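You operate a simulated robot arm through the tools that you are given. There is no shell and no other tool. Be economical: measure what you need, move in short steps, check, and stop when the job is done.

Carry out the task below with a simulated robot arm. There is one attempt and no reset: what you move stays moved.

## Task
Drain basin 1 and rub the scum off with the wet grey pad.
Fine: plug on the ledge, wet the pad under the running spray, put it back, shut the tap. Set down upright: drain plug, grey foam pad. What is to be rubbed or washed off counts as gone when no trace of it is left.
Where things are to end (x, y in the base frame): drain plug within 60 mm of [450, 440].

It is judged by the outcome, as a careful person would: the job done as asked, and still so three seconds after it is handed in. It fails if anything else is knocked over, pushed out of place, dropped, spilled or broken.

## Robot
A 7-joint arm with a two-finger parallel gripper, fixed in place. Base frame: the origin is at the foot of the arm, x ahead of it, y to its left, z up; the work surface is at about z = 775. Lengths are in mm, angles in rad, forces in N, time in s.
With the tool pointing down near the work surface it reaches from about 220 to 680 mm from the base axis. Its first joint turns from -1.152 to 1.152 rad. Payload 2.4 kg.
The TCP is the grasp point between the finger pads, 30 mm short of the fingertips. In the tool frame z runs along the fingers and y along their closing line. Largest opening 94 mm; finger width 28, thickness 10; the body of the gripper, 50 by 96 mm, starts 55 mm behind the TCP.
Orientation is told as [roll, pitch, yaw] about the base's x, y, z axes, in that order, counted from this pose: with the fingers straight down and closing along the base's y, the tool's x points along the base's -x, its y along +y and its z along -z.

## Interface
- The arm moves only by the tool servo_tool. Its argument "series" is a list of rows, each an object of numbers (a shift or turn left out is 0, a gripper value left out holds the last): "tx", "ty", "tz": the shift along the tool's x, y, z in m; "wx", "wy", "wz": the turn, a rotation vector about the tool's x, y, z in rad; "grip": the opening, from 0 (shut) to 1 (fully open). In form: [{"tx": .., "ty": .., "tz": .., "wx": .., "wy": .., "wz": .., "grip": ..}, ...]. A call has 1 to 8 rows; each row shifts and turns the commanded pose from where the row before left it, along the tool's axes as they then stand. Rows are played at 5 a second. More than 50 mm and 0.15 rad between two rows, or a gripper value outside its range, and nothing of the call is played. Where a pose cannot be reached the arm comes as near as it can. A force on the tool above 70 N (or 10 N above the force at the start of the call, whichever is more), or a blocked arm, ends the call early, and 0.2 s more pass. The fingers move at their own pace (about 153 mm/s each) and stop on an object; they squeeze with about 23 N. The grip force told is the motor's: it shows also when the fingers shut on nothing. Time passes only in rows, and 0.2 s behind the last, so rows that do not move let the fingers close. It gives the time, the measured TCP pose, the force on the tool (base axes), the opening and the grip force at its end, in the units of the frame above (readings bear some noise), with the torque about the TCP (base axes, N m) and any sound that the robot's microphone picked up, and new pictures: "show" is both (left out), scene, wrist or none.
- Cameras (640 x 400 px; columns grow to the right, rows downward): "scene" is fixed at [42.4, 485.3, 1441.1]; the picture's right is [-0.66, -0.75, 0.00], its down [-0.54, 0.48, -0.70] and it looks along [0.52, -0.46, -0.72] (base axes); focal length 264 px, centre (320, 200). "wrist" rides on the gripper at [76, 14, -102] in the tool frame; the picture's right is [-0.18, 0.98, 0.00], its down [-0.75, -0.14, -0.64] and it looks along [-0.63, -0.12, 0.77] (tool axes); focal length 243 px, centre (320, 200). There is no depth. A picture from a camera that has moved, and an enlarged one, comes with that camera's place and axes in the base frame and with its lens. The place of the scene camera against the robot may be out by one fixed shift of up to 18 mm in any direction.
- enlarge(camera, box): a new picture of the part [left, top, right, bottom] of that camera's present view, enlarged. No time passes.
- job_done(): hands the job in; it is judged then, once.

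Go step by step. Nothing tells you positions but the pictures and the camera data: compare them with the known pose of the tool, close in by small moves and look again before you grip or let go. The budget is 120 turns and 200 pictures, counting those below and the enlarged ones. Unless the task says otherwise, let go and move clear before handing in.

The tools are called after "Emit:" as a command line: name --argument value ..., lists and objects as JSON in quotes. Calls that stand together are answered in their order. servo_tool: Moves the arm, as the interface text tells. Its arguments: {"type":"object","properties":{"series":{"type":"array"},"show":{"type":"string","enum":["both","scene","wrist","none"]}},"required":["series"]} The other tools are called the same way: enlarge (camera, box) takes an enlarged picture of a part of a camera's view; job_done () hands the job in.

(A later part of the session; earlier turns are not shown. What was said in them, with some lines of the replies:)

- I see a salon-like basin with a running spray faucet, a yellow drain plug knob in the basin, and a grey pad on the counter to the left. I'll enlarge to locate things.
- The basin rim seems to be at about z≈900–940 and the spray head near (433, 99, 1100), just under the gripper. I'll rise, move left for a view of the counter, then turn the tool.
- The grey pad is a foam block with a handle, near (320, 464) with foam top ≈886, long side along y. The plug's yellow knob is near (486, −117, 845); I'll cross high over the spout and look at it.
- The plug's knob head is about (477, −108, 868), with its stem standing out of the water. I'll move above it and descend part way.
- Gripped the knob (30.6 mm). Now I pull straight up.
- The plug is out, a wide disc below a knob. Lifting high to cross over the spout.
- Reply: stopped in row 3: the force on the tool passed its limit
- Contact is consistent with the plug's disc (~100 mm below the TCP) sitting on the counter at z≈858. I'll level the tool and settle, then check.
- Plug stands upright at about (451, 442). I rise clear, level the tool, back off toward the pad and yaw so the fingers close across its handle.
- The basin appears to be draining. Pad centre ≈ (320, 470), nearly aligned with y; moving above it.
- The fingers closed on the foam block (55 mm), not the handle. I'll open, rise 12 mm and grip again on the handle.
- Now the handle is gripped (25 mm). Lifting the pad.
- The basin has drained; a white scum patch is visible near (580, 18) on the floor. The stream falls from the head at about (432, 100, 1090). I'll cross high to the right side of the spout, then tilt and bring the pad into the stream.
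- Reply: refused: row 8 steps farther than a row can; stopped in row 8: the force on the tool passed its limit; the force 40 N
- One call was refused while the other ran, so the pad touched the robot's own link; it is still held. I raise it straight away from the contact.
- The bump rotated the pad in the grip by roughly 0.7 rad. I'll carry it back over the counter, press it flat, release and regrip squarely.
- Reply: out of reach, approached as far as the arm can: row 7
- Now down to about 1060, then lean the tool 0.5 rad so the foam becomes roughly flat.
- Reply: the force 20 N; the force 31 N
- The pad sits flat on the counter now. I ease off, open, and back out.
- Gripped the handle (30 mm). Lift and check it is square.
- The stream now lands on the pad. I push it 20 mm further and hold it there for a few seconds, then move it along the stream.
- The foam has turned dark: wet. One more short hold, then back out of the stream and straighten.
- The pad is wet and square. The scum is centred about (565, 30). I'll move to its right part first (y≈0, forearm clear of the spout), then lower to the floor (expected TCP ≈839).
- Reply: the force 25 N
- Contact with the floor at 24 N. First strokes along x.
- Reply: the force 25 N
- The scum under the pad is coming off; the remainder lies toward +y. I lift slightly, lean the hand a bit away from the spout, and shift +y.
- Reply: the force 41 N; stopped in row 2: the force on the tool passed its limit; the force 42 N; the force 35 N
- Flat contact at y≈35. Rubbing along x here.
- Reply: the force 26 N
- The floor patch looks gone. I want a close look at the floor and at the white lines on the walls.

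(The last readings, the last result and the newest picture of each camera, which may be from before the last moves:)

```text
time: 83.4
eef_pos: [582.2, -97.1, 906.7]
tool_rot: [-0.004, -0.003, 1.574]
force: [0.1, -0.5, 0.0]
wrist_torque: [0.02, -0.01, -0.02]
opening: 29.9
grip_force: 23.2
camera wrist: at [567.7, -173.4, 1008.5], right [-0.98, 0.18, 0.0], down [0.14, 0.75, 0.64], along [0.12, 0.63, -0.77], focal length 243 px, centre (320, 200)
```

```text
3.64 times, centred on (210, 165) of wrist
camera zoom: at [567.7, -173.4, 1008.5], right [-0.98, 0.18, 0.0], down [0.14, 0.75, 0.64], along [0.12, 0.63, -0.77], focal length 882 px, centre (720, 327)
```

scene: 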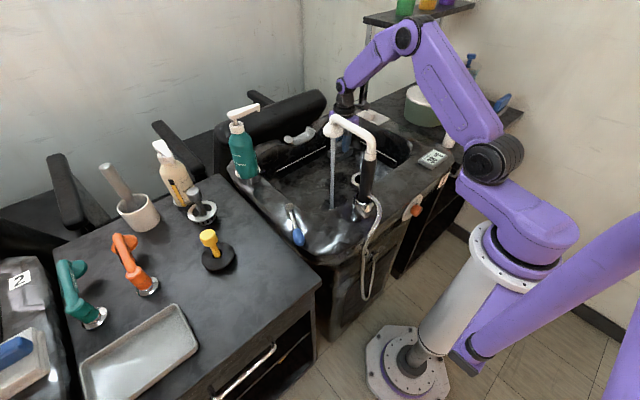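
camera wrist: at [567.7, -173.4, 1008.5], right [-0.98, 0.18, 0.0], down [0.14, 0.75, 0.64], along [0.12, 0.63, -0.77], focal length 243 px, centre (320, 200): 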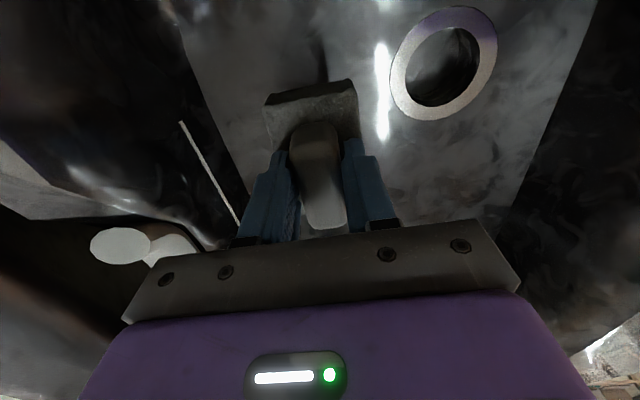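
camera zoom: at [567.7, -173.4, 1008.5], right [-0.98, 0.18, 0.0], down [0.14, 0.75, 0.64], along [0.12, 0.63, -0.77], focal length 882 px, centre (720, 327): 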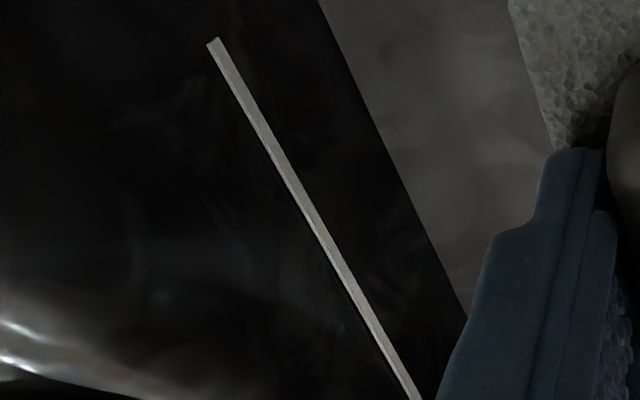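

The white lines are solid fill marks. Lift to check the floor area from above on the way out.

Emit:
servo_tool --series '[{"tz": -0.045}, {"tz": -0.04, "ty": 0.02}, {"tz": -0.04, "ty": 0.02}, {"tz": -0.04, "ty": 0.02}, {"tz": -0.04, "ty": 0.02}, {"tz": -0.04}, {}]' --show "wrist"

Emit:
enlarge --camera "wrist" --box '[130, 20, 330, 180]'

Emit:
enlarge --camera "scene" --box '[270, 130, 390, 220]'

```text
time: 85.0
eef_pos: [496.5, -95.1, 1149.7]
tool_rot: [-0.003, -0.002, 1.573]
force: [0.4, 0.8, -0.6]
wrist_torque: [0.03, -0.01, 0.0]
opening: 29.7
grip_force: 22.8
camera wrist: at [483.1, -172.6, 1252.3], right [-0.98, 0.18, 0.0], down [0.14, 0.75, 0.64], along [0.12, 0.63, -0.77], focal length 243 px, centre (320, 200)
```

wrist: 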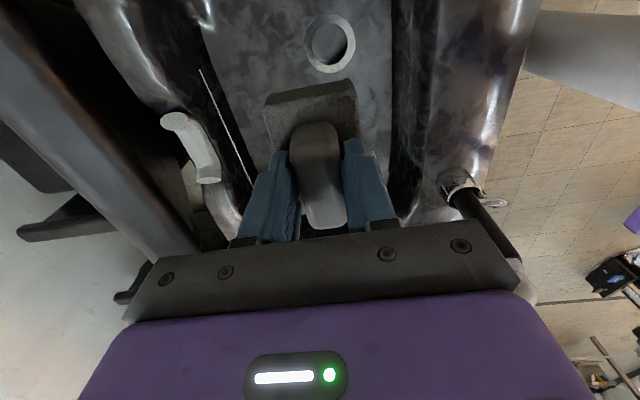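

```text
2.50 times, centred on (230, 100) of wrist
camera zoom: at [483.1, -172.6, 1252.3], right [-0.98, 0.18, 0.0], down [0.14, 0.75, 0.64], along [0.12, 0.63, -0.77], focal length 606 px, centre (545, 450)
```

zoom: 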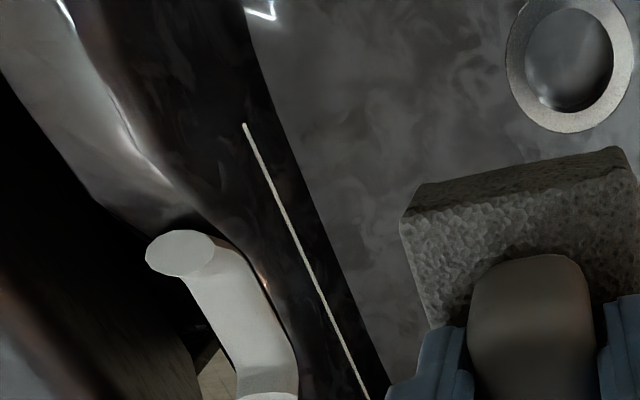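

```text
4.44 times, centred on (330, 175) of scene
camera zoom: at [42.4, 485.3, 1441.1], right [-0.66, -0.75, 0.0], down [-0.54, 0.48, -0.7], along [0.52, -0.46, -0.72], focal length 1172 px, centre (276, 311)
```

zoom: 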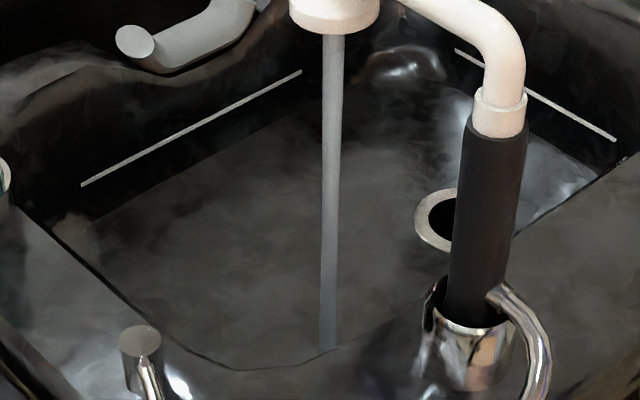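

Emit:
servo_tool --series '[{"tz": -0.04}, {"tz": -0.04}, {"tz": -0.04}, {"tz": -0.03}, {"ty": 0.03, "tx": -0.02}, {"ty": 0.03, "tx": -0.02}, {}]' --show "none"

Emit:
enlarge --camera "wrist" --box '[200, 0, 370, 140]'

```text
time: 86.6
eef_pos: [439.8, -59.1, 1300.2]
tool_rot: [-0.004, -0.002, 1.572]
force: [-0.5, -0.1, 0.3]
wrist_torque: [0.02, 0.02, 0.01]
opening: 29.3
grip_force: 23.0
```

```text
2.86 times, centred on (285, 70) of wrist
camera zoom: at [424.9, -135.6, 1403.0], right [-0.98, 0.18, 0.0], down [0.14, 0.75, 0.64], along [0.12, 0.63, -0.77], focal length 693 px, centre (420, 571)
```

zoom: 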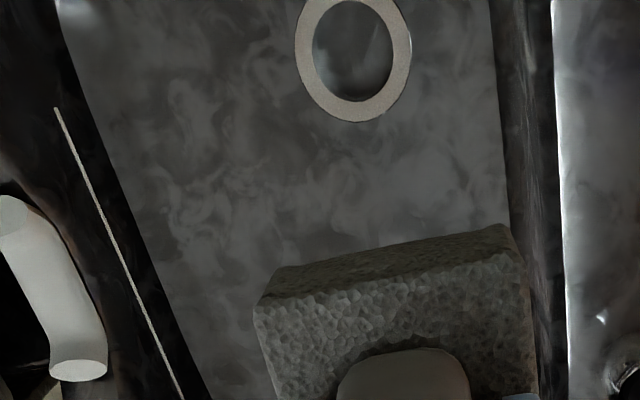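

Emit:
servo_tool --series '[{"tx": -0.04}, {"tx": -0.04}, {}]' --show "none"

Emit:
enlarge --camera "wrist" --box '[200, 0, 340, 110]'

```text
time: 87.4
eef_pos: [437.8, 22.7, 1300.9]
tool_rot: [-0.003, -0.002, 1.572]
force: [0.3, 0.7, 0.2]
wrist_torque: [0.03, 0.01, 0.01]
opening: 29.7
grip_force: 23.6
```

```text
3.64 times, centred on (270, 55) of wrist
camera zoom: at [423.0, -54.4, 1402.2], right [-0.98, 0.18, 0.0], down [0.14, 0.75, 0.64], along [0.12, 0.63, -0.77], focal length 882 px, centre (502, 727)
```

zoom: 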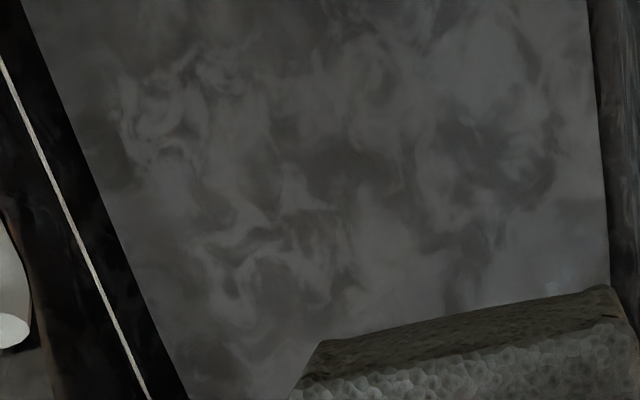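

The floor is clean. Now carry the pad back to its original place at about (323, 467).

Emit:
servo_tool --series '[{"tx": -0.0415, "ty": 0.0164}, {"tx": -0.0415, "ty": 0.0164}, {"tx": -0.0415, "ty": 0.0164}, {"tx": -0.0415, "ty": 0.0164}, {"tx": -0.0415, "ty": 0.0164}, {"tx": -0.0415, "ty": 0.0164}, {"tx": -0.0415, "ty": 0.0164}, {}]' --show "none"

Emit:
servo_tool --series '[{"tz": 0.045}, {"tz": 0.045}, {"tx": -0.045}, {"tx": -0.045}, {"tx": -0.045}, {"tz": 0.045}, {"tz": 0.045}, {}]' --show "both"

```text
time: 89.2
eef_pos: [326.1, 313.2, 1298.4]
tool_rot: [-0.003, -0.003, 1.573]
force: [-0.4, 0.3, -0.5]
wrist_torque: [0.0, 0.02, 0.02]
opening: 29.6
grip_force: 22.6
```

```text
time: 91.0
eef_pos: [323.3, 448.1, 1116.1]
tool_rot: [-0.005, -0.003, 1.574]
force: [0.1, -0.1, -0.4]
wrist_torque: [0.02, -0.01, 0.0]
opening: 29.6
grip_force: 22.7
camera wrist: at [307.7, 371.0, 1219.1], right [-0.98, 0.18, 0.0], down [0.14, 0.75, 0.64], along [0.12, 0.63, -0.77], focal length 243 px, centre (320, 200)
```

scene: 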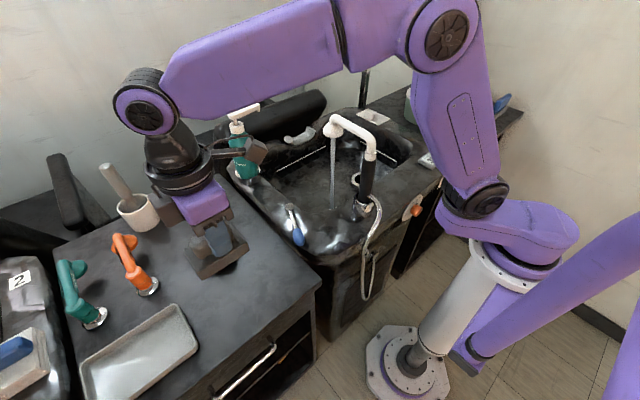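
wrist: 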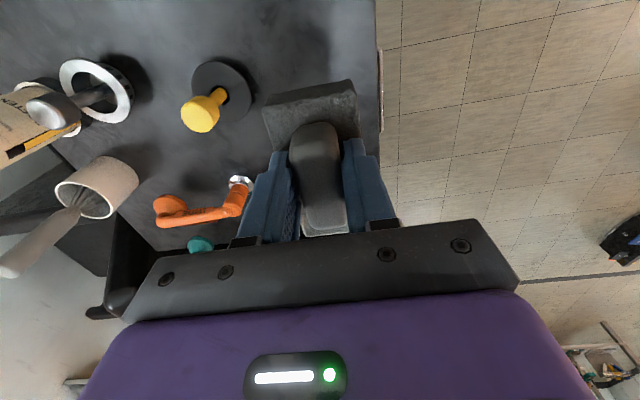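

Emit:
servo_tool --series '[{"tx": -0.019, "ty": -0.001}, {"tz": 0.045}, {"tz": 0.045}, {"tz": 0.045}, {"tz": 0.028}, {}]' --show "none"

Emit:
servo_tool --series '[{"tz": 0.005}, {"tz": 0.003}, {}]' --show "wrist"

```text
time: 92.4
eef_pos: [327.0, 467.3, 954.6]
tool_rot: [-0.003, -0.001, 1.573]
force: [0.4, -0.4, -1.0]
wrist_torque: [0.02, 0.0, 0.02]
opening: 29.7
grip_force: 22.8
```

```text
time: 93.2
eef_pos: [323.4, 466.2, 950.3]
tool_rot: [-0.004, 0.0, 1.572]
force: [0.2, -0.4, 0.7]
wrist_torque: [0.02, 0.0, -0.01]
opening: 29.8
grip_force: 22.9
camera wrist: at [309.7, 390.0, 1051.6], right [-0.98, 0.18, 0.0], down [0.14, 0.75, 0.64], along [0.12, 0.63, -0.77], focal length 243 px, centre (320, 200)
```

wrist: 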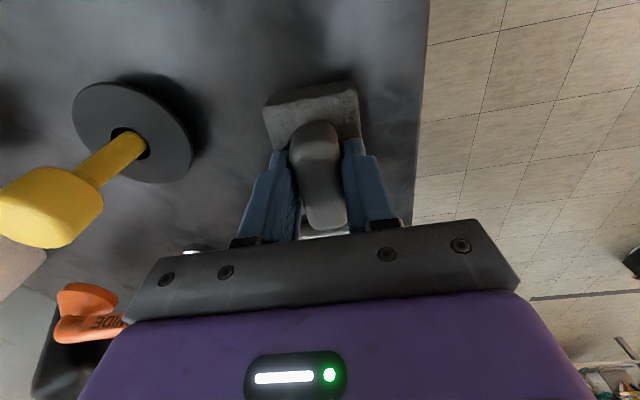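

Emit:
servo_tool --series '[{"tz": 0.004}, {"tz": 0.003}, {}]' --show "none"

```text
time: 94.0
eef_pos: [324.3, 466.4, 943.3]
tool_rot: [-0.002, -0.002, 1.571]
force: [0.9, 0.1, 0.2]
wrist_torque: [-0.02, 0.0, 0.01]
opening: 29.6
grip_force: 22.9
```

Emit:
servo_tool --series '[{"tz": 0.002}, {"tz": 0.0015}, {}]' --show "none"

```text
time: 94.8
eef_pos: [324.4, 466.4, 940.2]
tool_rot: [-0.003, -0.003, 1.573]
force: [-0.1, 0.5, -0.2]
wrist_torque: [0.01, -0.01, 0.01]
opening: 29.7
grip_force: 23.0
```

Emit:
servo_tool --series '[{"tz": 0.002}, {"tz": 0.002}, {"tz": 0.001}, {}]' --show "none"

```text
time: 95.8
eef_pos: [324.5, 466.7, 937.8]
tool_rot: [-0.005, -0.006, 1.572]
force: [-4.5, -6.5, 29.9]
wrist_torque: [-0.53, 0.29, 0.02]
opening: 29.6
grip_force: 23.2
```

Contact. I ease off 2 mm, open, and rise.

Emit:
servo_tool --series '[{"tz": -0.002}, {"grip": 0.6}, {"grip": 1.0}, {}, {"tz": -0.03}, {"tz": -0.04}, {"tz": -0.045}, {}]' --show "both"

Emit:
enlarge --camera "scene" --box '[240, 170, 440, 260]'

```text
time: 97.6
eef_pos: [323.9, 463.4, 1054.4]
tool_rot: [-0.003, -0.001, 1.574]
force: [0.8, 0.9, -0.8]
wrist_torque: [-0.01, -0.01, 0.0]
opening: 93.9
grip_force: 0.1
camera wrist: at [309.1, 387.4, 1156.8], right [-0.98, 0.18, 0.0], down [0.14, 0.75, 0.64], along [0.12, 0.63, -0.77], focal length 243 px, centre (320, 200)
```

scene: 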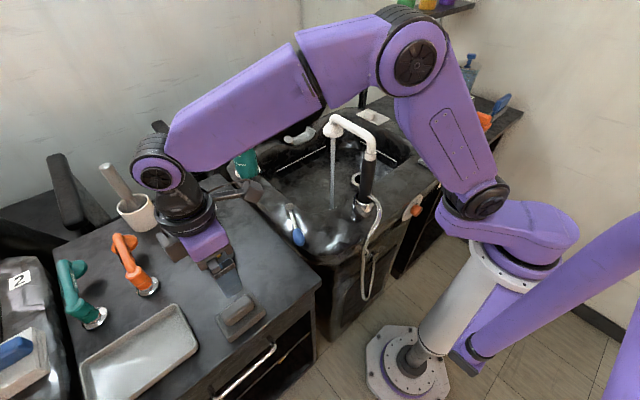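
wrist: 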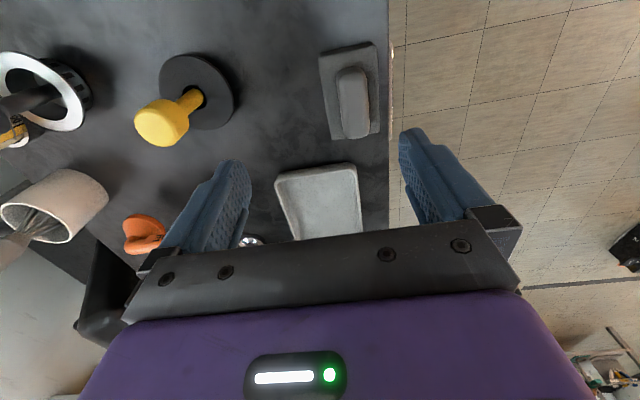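

```text
3.20 times, centred on (340, 215) of scene
camera zoom: at [42.4, 485.3, 1441.1], right [-0.66, -0.75, 0.0], down [-0.54, 0.48, -0.7], along [0.52, -0.46, -0.72], focal length 844 px, centre (256, 152)
```

zoom: 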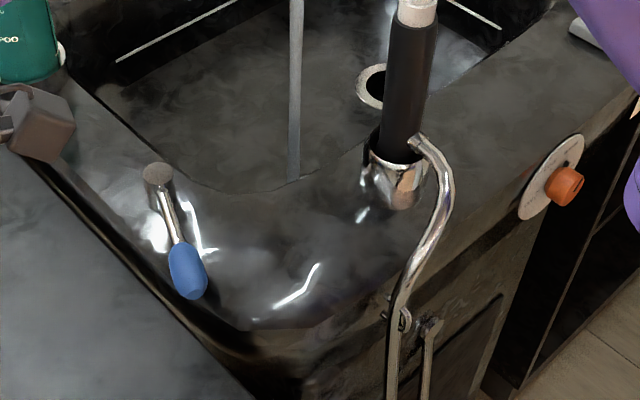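

Emit:
enlarge --camera "wrist" --box '[280, 20, 420, 160]'

Emit:
enlarge --camera "scene" --box '[180, 250, 300, 360]'

```text
2.86 times, centred on (350, 90) of wrist
camera zoom: at [309.1, 387.4, 1156.8], right [-0.98, 0.18, 0.0], down [0.14, 0.75, 0.64], along [0.12, 0.63, -0.77], focal length 693 px, centre (234, 514)
```

zoom: 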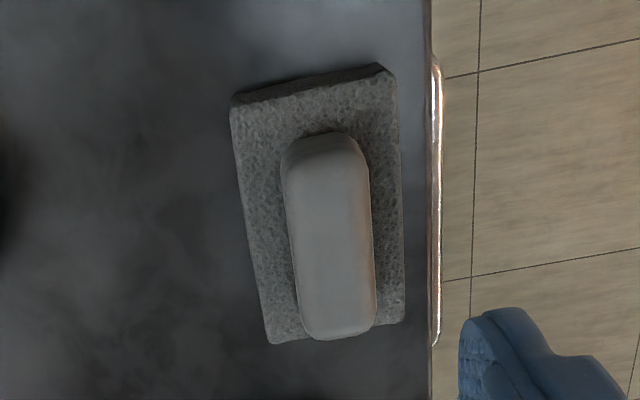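

```text
3.64 times, centred on (240, 305) of scene
camera zoom: at [42.4, 485.3, 1441.1], right [-0.66, -0.75, 0.0], down [-0.54, 0.48, -0.7], along [0.52, -0.46, -0.72], focal length 959 px, centre (611, -182)
```

zoom: 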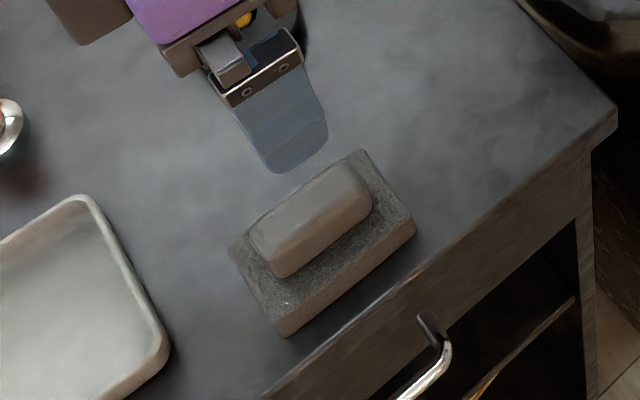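

The pad is upright but slid ~28 mm toward the counter edge on release. I'll regrip it and set it back at the original spot.

Emit:
servo_tool --series '[{"ty": 0.028, "tx": -0.002}, {"tz": 0.04}, {"tz": 0.035}, {"tz": 0.015}, {}]' --show "wrist"

```text
time: 98.8
eef_pos: [297.6, 464.2, 965.2]
tool_rot: [-0.004, -0.002, 1.572]
force: [-0.3, 0.1, 0.7]
wrist_torque: [-0.01, -0.02, -0.01]
opening: 94.0
grip_force: 0.0
camera wrist: at [282.9, 388.2, 1066.8], right [-0.98, 0.18, 0.0], down [0.14, 0.75, 0.64], along [0.12, 0.63, -0.77], focal length 243 px, centre (320, 200)
```

wrist: 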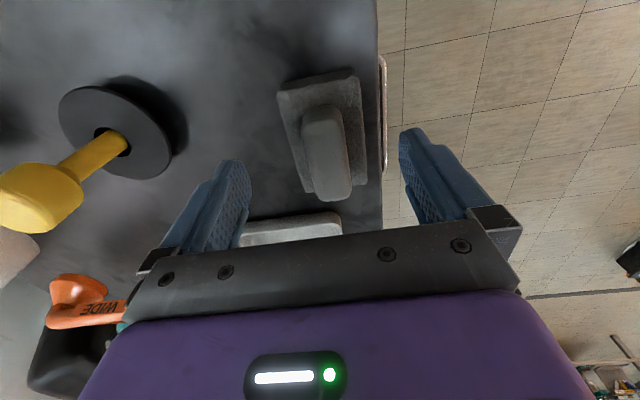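

Emit:
servo_tool --series '[{"ty": 0.004, "tx": -0.001, "tz": 0.022}, {}, {"grip": 0.0}, {}, {}, {}]' --show "none"

```text
time: 100.2
eef_pos: [291.7, 468.5, 940.8]
tool_rot: [-0.004, -0.002, 1.572]
force: [0.0, 0.1, 0.8]
wrist_torque: [-0.03, -0.02, 0.01]
opening: 29.9
grip_force: 22.5
```

Emit:
servo_tool --series '[{"tz": -0.015}, {"ty": -0.0315, "tx": 0.001}, {}, {"tz": 0.009}, {}]' --show "wrist"

Emit:
servo_tool --series '[{"tz": 0.003}, {"tz": 0.002}, {}]' --show "none"

```text
time: 101.4
eef_pos: [321.2, 467.1, 948.6]
tool_rot: [-0.005, -0.001, 1.572]
force: [0.3, 0.3, -0.5]
wrist_torque: [-0.01, -0.05, 0.0]
opening: 29.7
grip_force: 23.4
camera wrist: at [307.6, 391.6, 1049.8], right [-0.98, 0.18, 0.0], down [0.14, 0.75, 0.64], along [0.12, 0.63, -0.77], focal length 243 px, centre (320, 200)
```

wrist: 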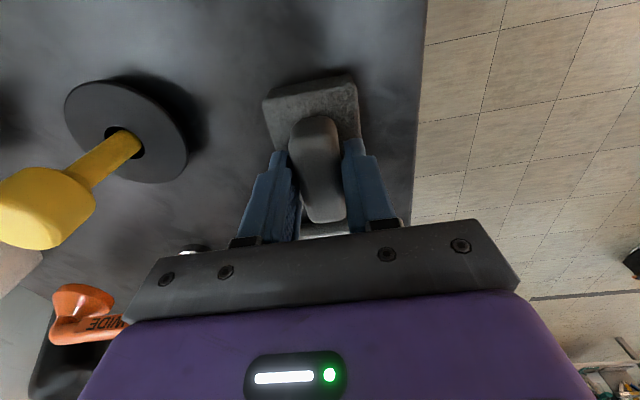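

```text
time: 102.2
eef_pos: [324.7, 467.3, 941.7]
tool_rot: [-0.004, 0.0, 1.571]
force: [0.0, 0.9, -0.8]
wrist_torque: [-0.01, -0.03, -0.02]
opening: 29.8
grip_force: 23.1
```

Emit:
servo_tool --series '[{"tz": 0.001}, {}]' --show "none"

```text
time: 102.8
eef_pos: [323.5, 468.3, 941.5]
tool_rot: [-0.002, -0.002, 1.571]
force: [-0.2, -0.3, 5.7]
wrist_torque: [-0.18, 0.05, -0.02]
opening: 29.3
grip_force: 23.1
```

Light contact (5.7 N). Open gently, then rise and check.

Emit:
servo_tool --series '[{"grip": 0.45}, {}, {"tz": -0.02}, {"grip": 1.0}, {"tz": -0.04}, {"tz": -0.045}, {}]' --show "wrist"

```text
time: 104.4
eef_pos: [324.1, 466.5, 1045.2]
tool_rot: [-0.003, -0.002, 1.574]
force: [1.0, 0.8, 0.2]
wrist_torque: [-0.02, 0.01, -0.01]
opening: 94.1
grip_force: 0.0
camera wrist: at [309.1, 390.7, 1146.9], right [-0.98, 0.18, 0.0], down [0.14, 0.75, 0.64], along [0.12, 0.63, -0.77], focal length 243 px, centre (320, 200)
```

wrist: 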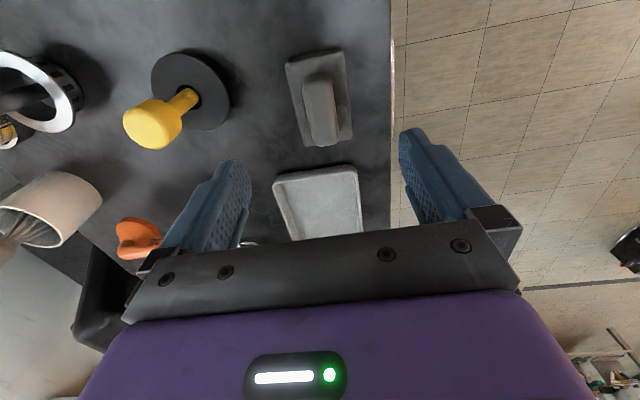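

Pad is back at about (322, 466). Now I study the tap controls: the blue lever on the rim and the orange knob on the front.

Emit:
enlarge --camera "scene" --box '[392, 185, 432, 225]'

Emit:
enlarge --camera "scene" --box '[265, 190, 335, 260]'

Emit:
servo_tool --series '[{"tx": 0.045, "tz": -0.03}, {"tx": 0.045, "tz": -0.03}, {"tx": 0.045, "wz": 0.14}, {"tx": 0.03, "wz": 0.14}, {"wz": 0.14}, {"wz": 0.14}, {"wz": 0.14}, {}]' --show "both"

```text
10.00 times, centred on (412, 205) of scene
camera zoom: at [42.4, 485.3, 1441.1], right [-0.66, -0.75, 0.0], down [-0.54, 0.48, -0.7], along [0.52, -0.46, -0.72], focal length 2637 px, centre (-600, 150)
```

zoom: 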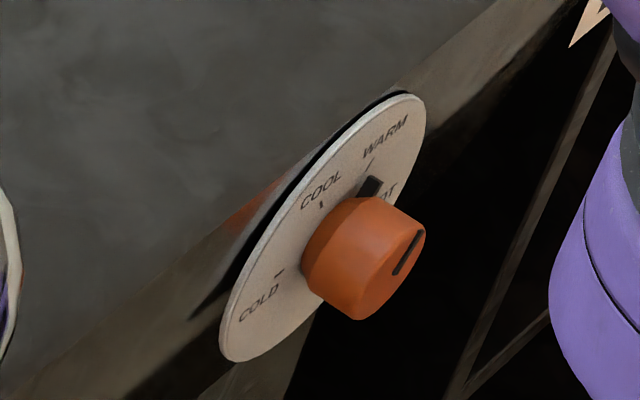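

```text
5.71 times, centred on (300, 225) of scene
camera zoom: at [42.4, 485.3, 1441.1], right [-0.66, -0.75, 0.0], down [-0.54, 0.48, -0.7], along [0.52, -0.46, -0.72], focal length 1507 px, centre (434, 57)
```

zoom: 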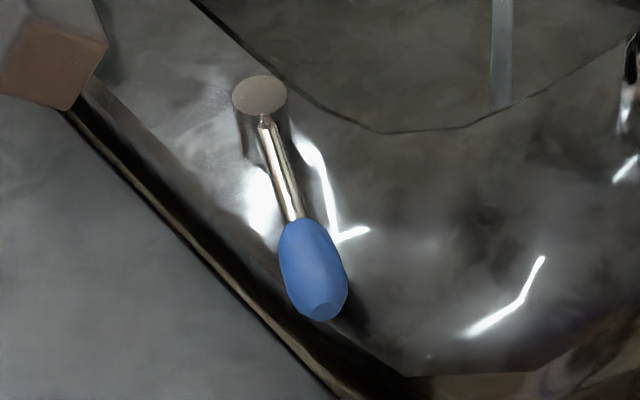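

```text
refused: row 1 steps farther than a row can; nothing moved
```

The dial is temperature only; the blue lever is the tap. I'll move for a closer look at it.

Emit:
servo_tool --series '[{"tz": -0.04}, {"tx": 0.045}, {"tx": 0.045}, {"tx": 0.045, "wz": 0.14}, {"tx": 0.03, "wz": 0.14}, {"wz": 0.14}, {"wz": 0.14}, {"wz": 0.14}]' --show "both"

```text
time: 106.2
eef_pos: [319.6, 301.1, 1086.6]
tool_rot: [-0.001, -0.003, 0.871]
force: [0.2, -0.8, 0.3]
wrist_torque: [0.0, -0.02, 0.04]
opening: 94.3
grip_force: 0.0
camera wrist: at [258.5, 252.1, 1187.9], right [-0.63, 0.77, 0.0], down [0.59, 0.48, 0.64], along [0.5, 0.41, -0.76], focal length 243 px, centre (320, 200)
```

scene: 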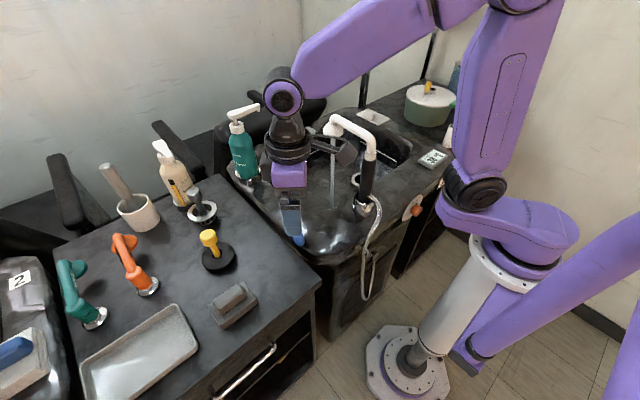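
wrist: 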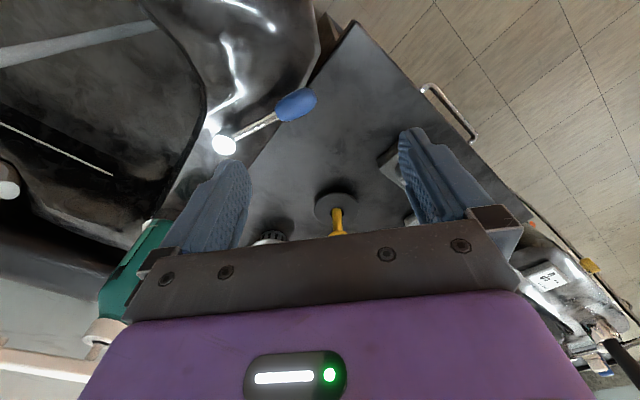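

Emit:
enlarge --camera "wrist" --box '[190, 60, 340, 170]'

```text
3.64 times, centred on (265, 115) of wrist
camera zoom: at [258.5, 252.1, 1187.9], right [-0.63, 0.77, 0.0], down [0.59, 0.48, 0.64], along [0.5, 0.41, -0.76], focal length 882 px, centre (520, 509)
```

zoom: 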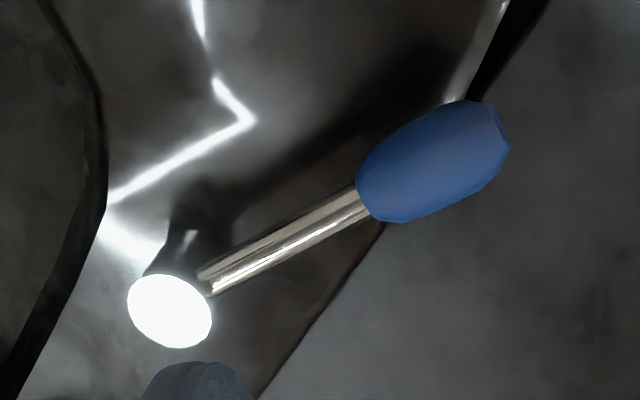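

Emit:
enlarge --camera "wrist" --box '[500, 220, 640, 360]'

```text
2.86 times, centred on (570, 290) of wrist
camera zoom: at [258.5, 252.1, 1187.9], right [-0.63, 0.77, 0.0], down [0.59, 0.48, 0.64], along [0.5, 0.41, -0.76], focal length 693 px, centre (-394, -57)
```

zoom: 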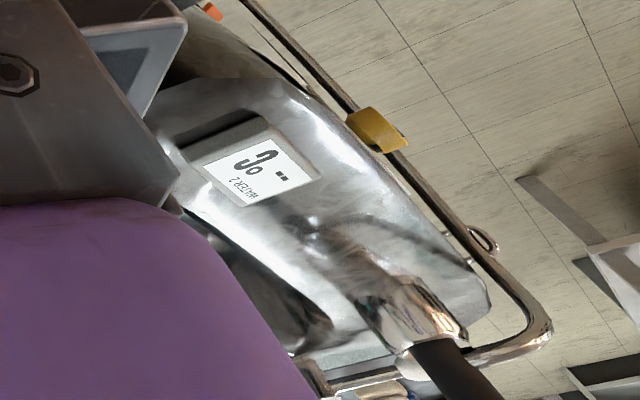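

Emit:
servo_tool --series '[{"wz": 0.145}, {"wz": 0.145}, {"wz": 0.145}, {"wz": 0.145}, {"wz": 0.145}, {"wz": 0.145}, {"wz": 0.145}, {"wz": 0.145}]' --show "none"

Emit:
servo_tool --series '[{"wz": 0.135}, {"wz": 0.135}, {"tx": 0.03}, {"tx": 0.03}, {}]' --show "both"

```text
time: 108.0
eef_pos: [318.4, 303.7, 1085.1]
tool_rot: [0.004, -0.003, -0.29]
force: [-0.3, 0.2, 0.7]
wrist_torque: [0.02, 0.02, -0.03]
opening: 94.1
grip_force: 0.1
```

```text
time: 109.2
eef_pos: [268.3, 334.7, 1085.2]
tool_rot: [0.004, -0.002, -0.557]
force: [-0.4, 1.3, -0.5]
wrist_torque: [0.0, 0.01, 0.0]
opening: 93.9
grip_force: 0.1
camera wrist: at [210.0, 387.1, 1187.6], right [0.68, 0.74, 0.0], down [0.56, -0.52, 0.64], along [0.48, -0.43, -0.77], focal length 243 px, centre (320, 200)
```

scene: 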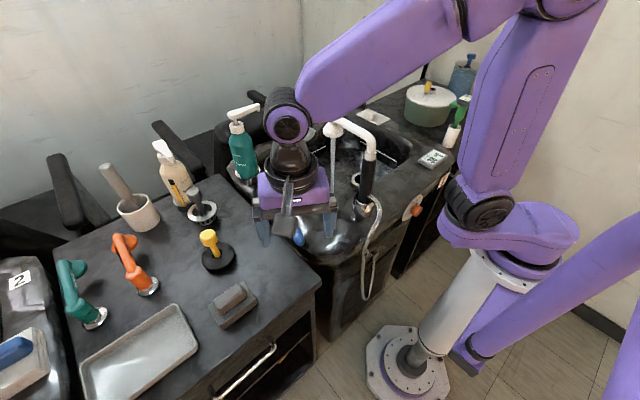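
wrist: 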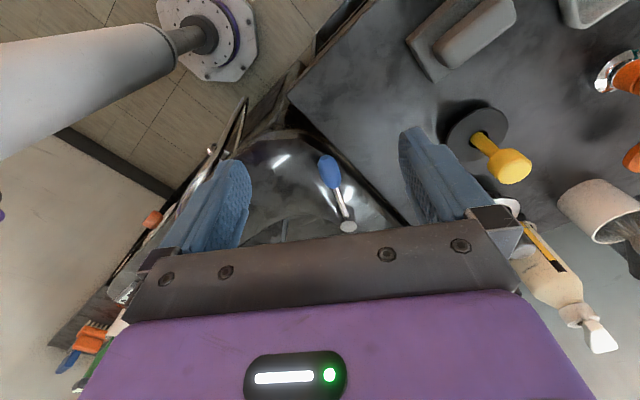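

Emit:
enlarge --camera "wrist" --box '[240, 120, 420, 240]'

```text
3.33 times, centred on (330, 180) of wrist
camera zoom: at [210.0, 387.1, 1187.6], right [0.68, 0.74, 0.0], down [0.56, -0.52, 0.64], along [0.48, -0.43, -0.77], focal length 809 px, centre (287, 267)
```

zoom: 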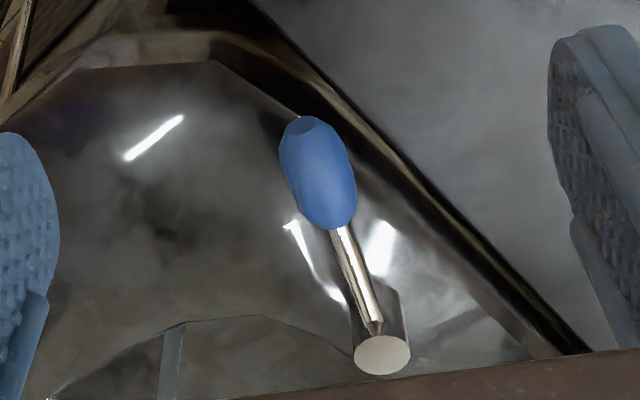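

The lever is horizontal at z≈938, from the post at (422, 251) to a blue grip centred about (341, 286). I align the fingers across it and approach.

Emit:
servo_tool --series '[{"wz": -0.137}, {"tx": -0.0433, "ty": -0.0075}, {"tx": -0.0433, "ty": -0.0075}, {"tz": 0.045}, {"tz": 0.035}, {}]' --show "both"

```text
time: 110.6
eef_pos: [338.4, 285.6, 1005.8]
tool_rot: [0.004, -0.002, -0.421]
force: [-0.4, -0.6, -0.9]
wrist_torque: [0.03, 0.01, -0.01]
opening: 94.1
grip_force: 0.0
camera wrist: at [275.0, 329.8, 1107.9], right [0.57, 0.82, 0.0], down [0.63, -0.44, 0.64], along [0.53, -0.36, -0.77], focal length 243 px, centre (320, 200)
```

scene: 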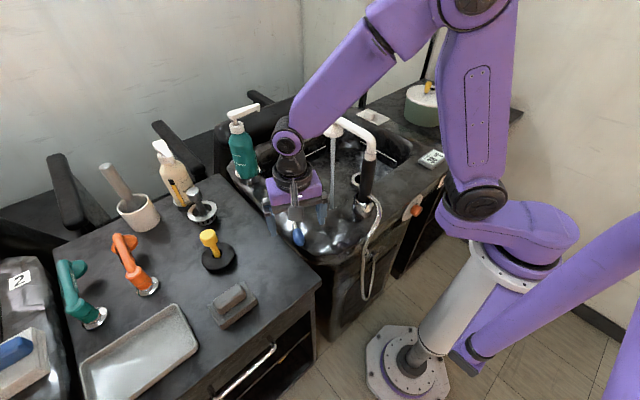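
wrist: 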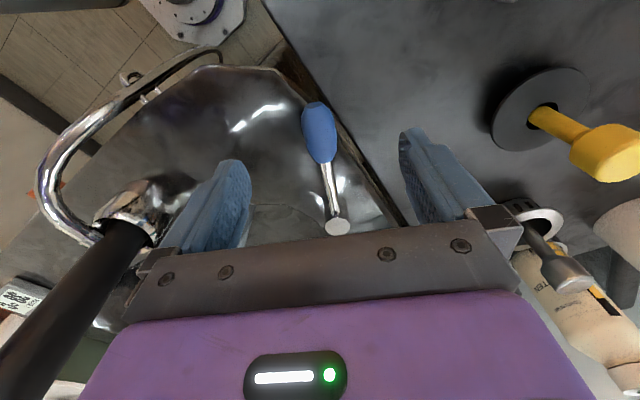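

Emit:
servo_tool --series '[{"tz": 0.03}, {"tz": 0.02}, {"grip": 0.5}, {}]' --show "wrist"

```text
time: 111.6
eef_pos: [341.6, 287.4, 955.8]
tool_rot: [0.004, -0.002, -0.421]
force: [0.2, -0.1, 0.7]
wrist_torque: [-0.01, 0.0, 0.0]
opening: 47.4
grip_force: 0.2
camera wrist: at [277.1, 331.5, 1057.4], right [0.57, 0.82, 0.0], down [0.63, -0.44, 0.64], along [0.53, -0.36, -0.77], focal length 243 px, centre (320, 200)
```

wrist: 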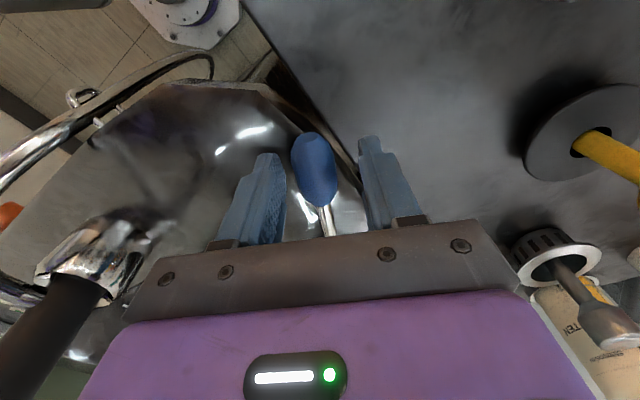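

Emit:
servo_tool --series '[{"ty": -0.01}, {"ty": -0.005}, {"ty": -0.005}, {"ty": -0.004}, {}]' --show "both"

```text
time: 112.8
eef_pos: [332.8, 265.2, 954.4]
tool_rot: [0.004, -0.002, -0.42]
force: [0.4, 0.4, -0.5]
wrist_torque: [0.03, 0.01, -0.01]
opening: 47.4
grip_force: 0.5
camera wrist: at [267.6, 308.4, 1056.9], right [0.57, 0.82, 0.0], down [0.63, -0.44, 0.64], along [0.53, -0.36, -0.77], focal length 243 px, centre (320, 200)
```

scene: 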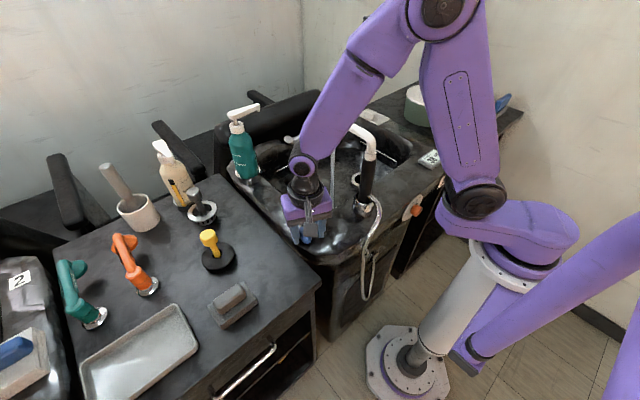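
wrist: 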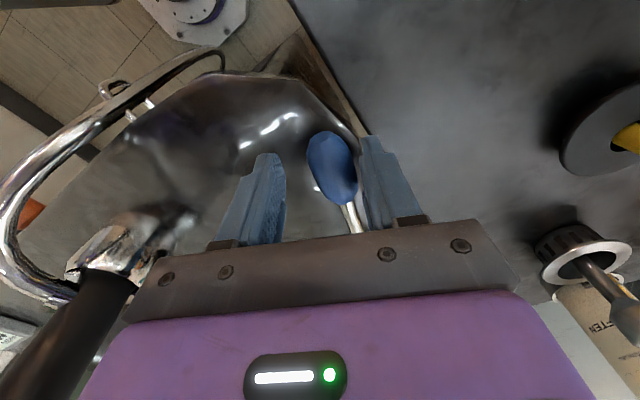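

Emit:
enlarge --camera "scene" --box '[270, 110, 400, 250]'

```text
2.86 times, centred on (335, 180) of scene
camera zoom: at [42.4, 485.4, 1441.1], right [-0.66, -0.75, 0.0], down [-0.54, 0.48, -0.7], along [0.52, -0.46, -0.72], focal length 754 px, centre (277, 257)
```

zoom: 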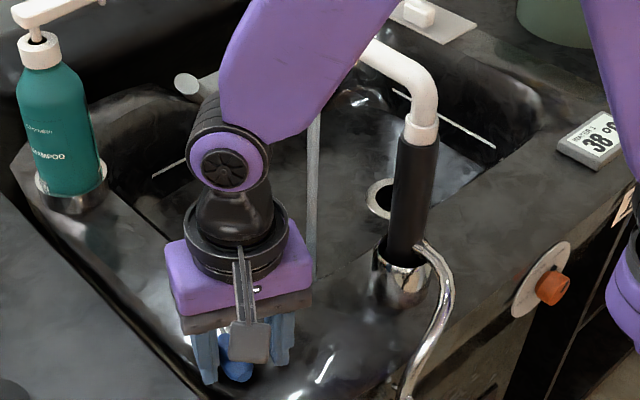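

The lever turns freely this way and the stream looks thinner. Following its arc a bit further.

Emit:
servo_tool --series '[{"tx": -0.001, "ty": -0.01, "wz": -0.11}, {"tx": -0.001, "ty": -0.01, "wz": -0.11}, {"tx": -0.001, "ty": -0.01, "wz": -0.11}, {}]' --show "wrist"

Emit:
enlarge --camera "scene" --box '[270, 110, 400, 250]'

```text
time: 113.8
eef_pos: [326.4, 237.6, 957.0]
tool_rot: [0.006, -0.006, -0.087]
force: [2.7, 12.1, 8.0]
wrist_torque: [0.26, -0.15, 0.15]
opening: 54.1
grip_force: 6.2
camera wrist: at [250.3, 257.0, 1057.6], right [0.27, 0.96, 0.01], down [0.73, -0.21, 0.65], along [0.62, -0.17, -0.76], focal length 243 px, centre (320, 200)
```

wrist: 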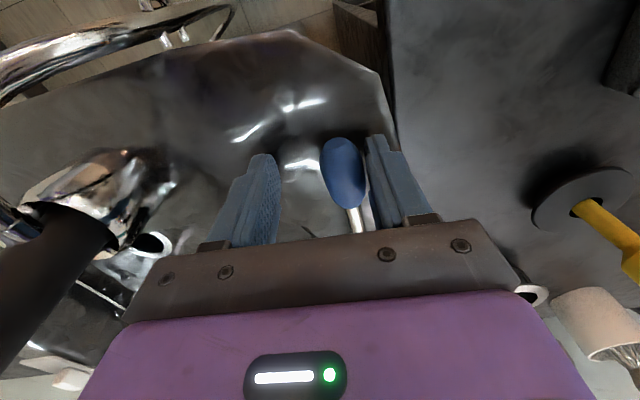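

```text
2.86 times, centred on (335, 180) of scene
camera zoom: at [42.3, 485.6, 1441.0], right [-0.66, -0.75, 0.0], down [-0.54, 0.48, -0.7], along [0.52, -0.46, -0.72], focal length 754 px, centre (277, 257)
```

zoom: 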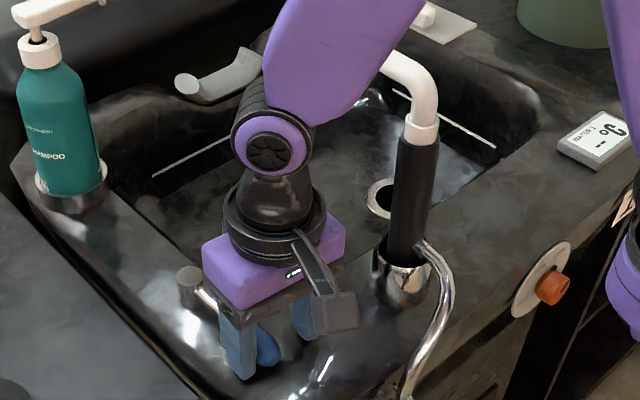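

The display now shows "-- °C" and the stream is gone: the tap is shut at its end stop. I ease off, lift away, and check everything.

Emit:
servo_tool --series '[{"ty": 0.008}, {"ty": 0.004}, {"tz": -0.03}, {"tz": -0.045}, {"tz": -0.045}, {"tz": -0.045}, {"tz": -0.045}, {}]' --show "both"

```text
time: 115.6
eef_pos: [326.0, 245.7, 1165.1]
tool_rot: [0.003, -0.003, -0.091]
force: [0.1, -0.5, 0.6]
wrist_torque: [-0.01, 0.03, -0.02]
opening: 47.0
grip_force: 0.1
camera wrist: at [251.3, 267.4, 1267.2], right [0.27, 0.96, 0.0], down [0.74, -0.21, 0.64], along [0.62, -0.17, -0.77], focal length 243 px, centre (320, 200)
```

scene: 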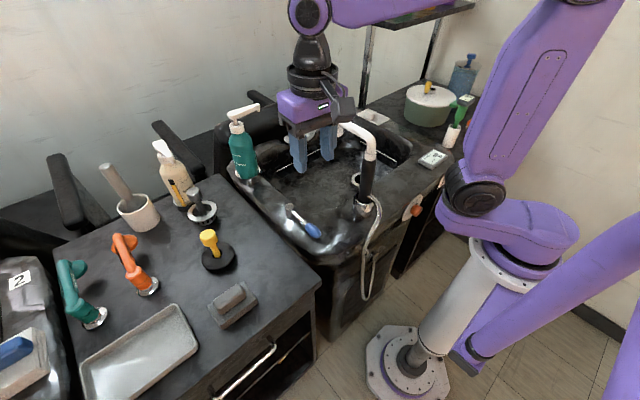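
wrist: 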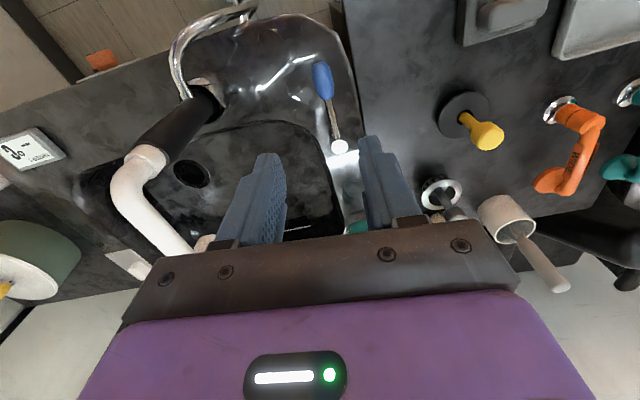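

Emit:
servo_tool --series '[{"tz": -0.04}, {"tx": 0.045, "ty": 0.01}, {"tx": 0.045, "ty": 0.01}, {}]' --show "none"

Emit:
enlarge --camera "scene" --box '[260, 110, 430, 240]'

Emit:
enlarge --camera "wrist" --box '[130, 80, 380, 250]'

Emit:
enlarge --camera "scene" --box '[160, 210, 290, 340]'

```text
time: 116.6
eef_pos: [236.1, 274.9, 1203.2]
tool_rot: [0.002, -0.003, -0.087]
force: [0.2, 1.5, -0.4]
wrist_torque: [0.04, -0.03, 0.0]
opening: 46.8
grip_force: 0.0
```

```text
3.08 times, centred on (345, 175) of scene
camera zoom: at [42.3, 485.3, 1441.1], right [-0.66, -0.75, 0.0], down [-0.54, 0.48, -0.7], along [0.52, -0.46, -0.72], focal length 812 px, centre (243, 277)
```

zoom: 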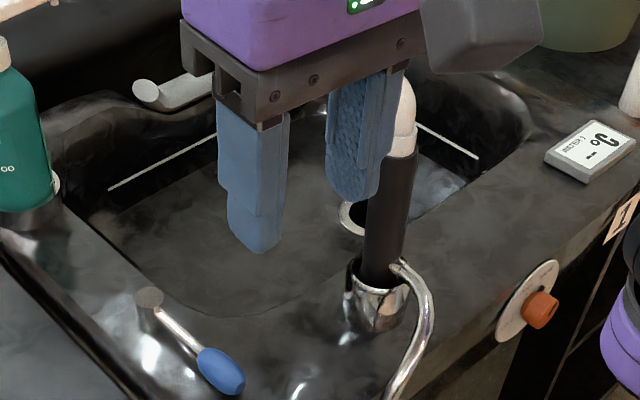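

```text
2.35 times, centred on (255, 165) of wrist
camera zoom: at [161.3, 295.6, 1305.4], right [0.27, 0.96, 0.0], down [0.74, -0.21, 0.64], along [0.62, -0.17, -0.77], focal length 571 px, centre (473, 282)
```

zoom: 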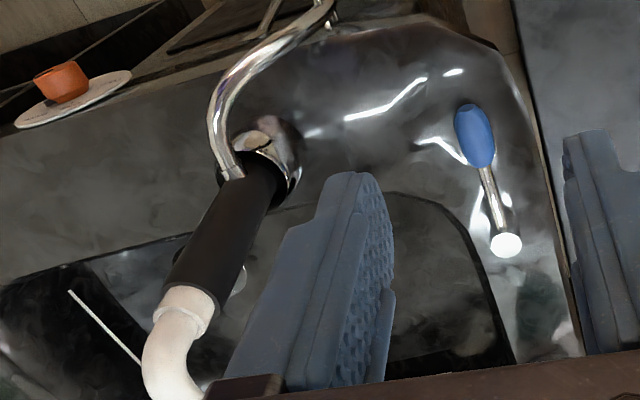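

```text
3.08 times, centred on (225, 275) of scene
camera zoom: at [42.3, 485.3, 1441.1], right [-0.66, -0.75, 0.0], down [-0.54, 0.48, -0.7], along [0.52, -0.46, -0.72], focal length 812 px, centre (612, -31)
```

zoom: 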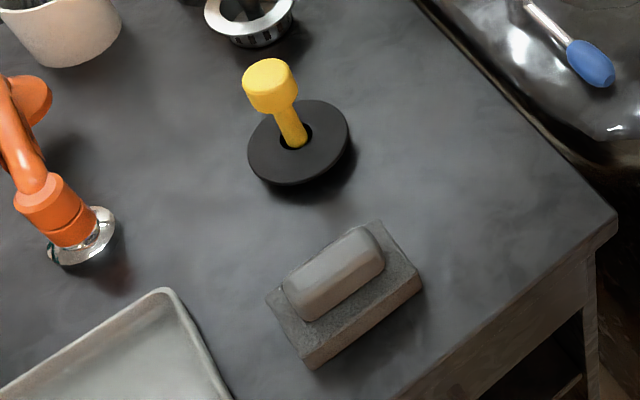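

Emit:
job_done

```text
The job is handed in.
```

I drained basin 1 and rubbed the scum off with the wet grey pad; no scum showed on the basin floor in the pictures I checked afterwards. The plug stands upright at about (451, 442), the pad is upright back in its original place at about (322, 466), and the tap is shut.

While I was carrying the pad, it bumped the robot's own arm and twisted in the grip. I set it flat on the counter and regripped it; as far as I could see, nothing else was touched.
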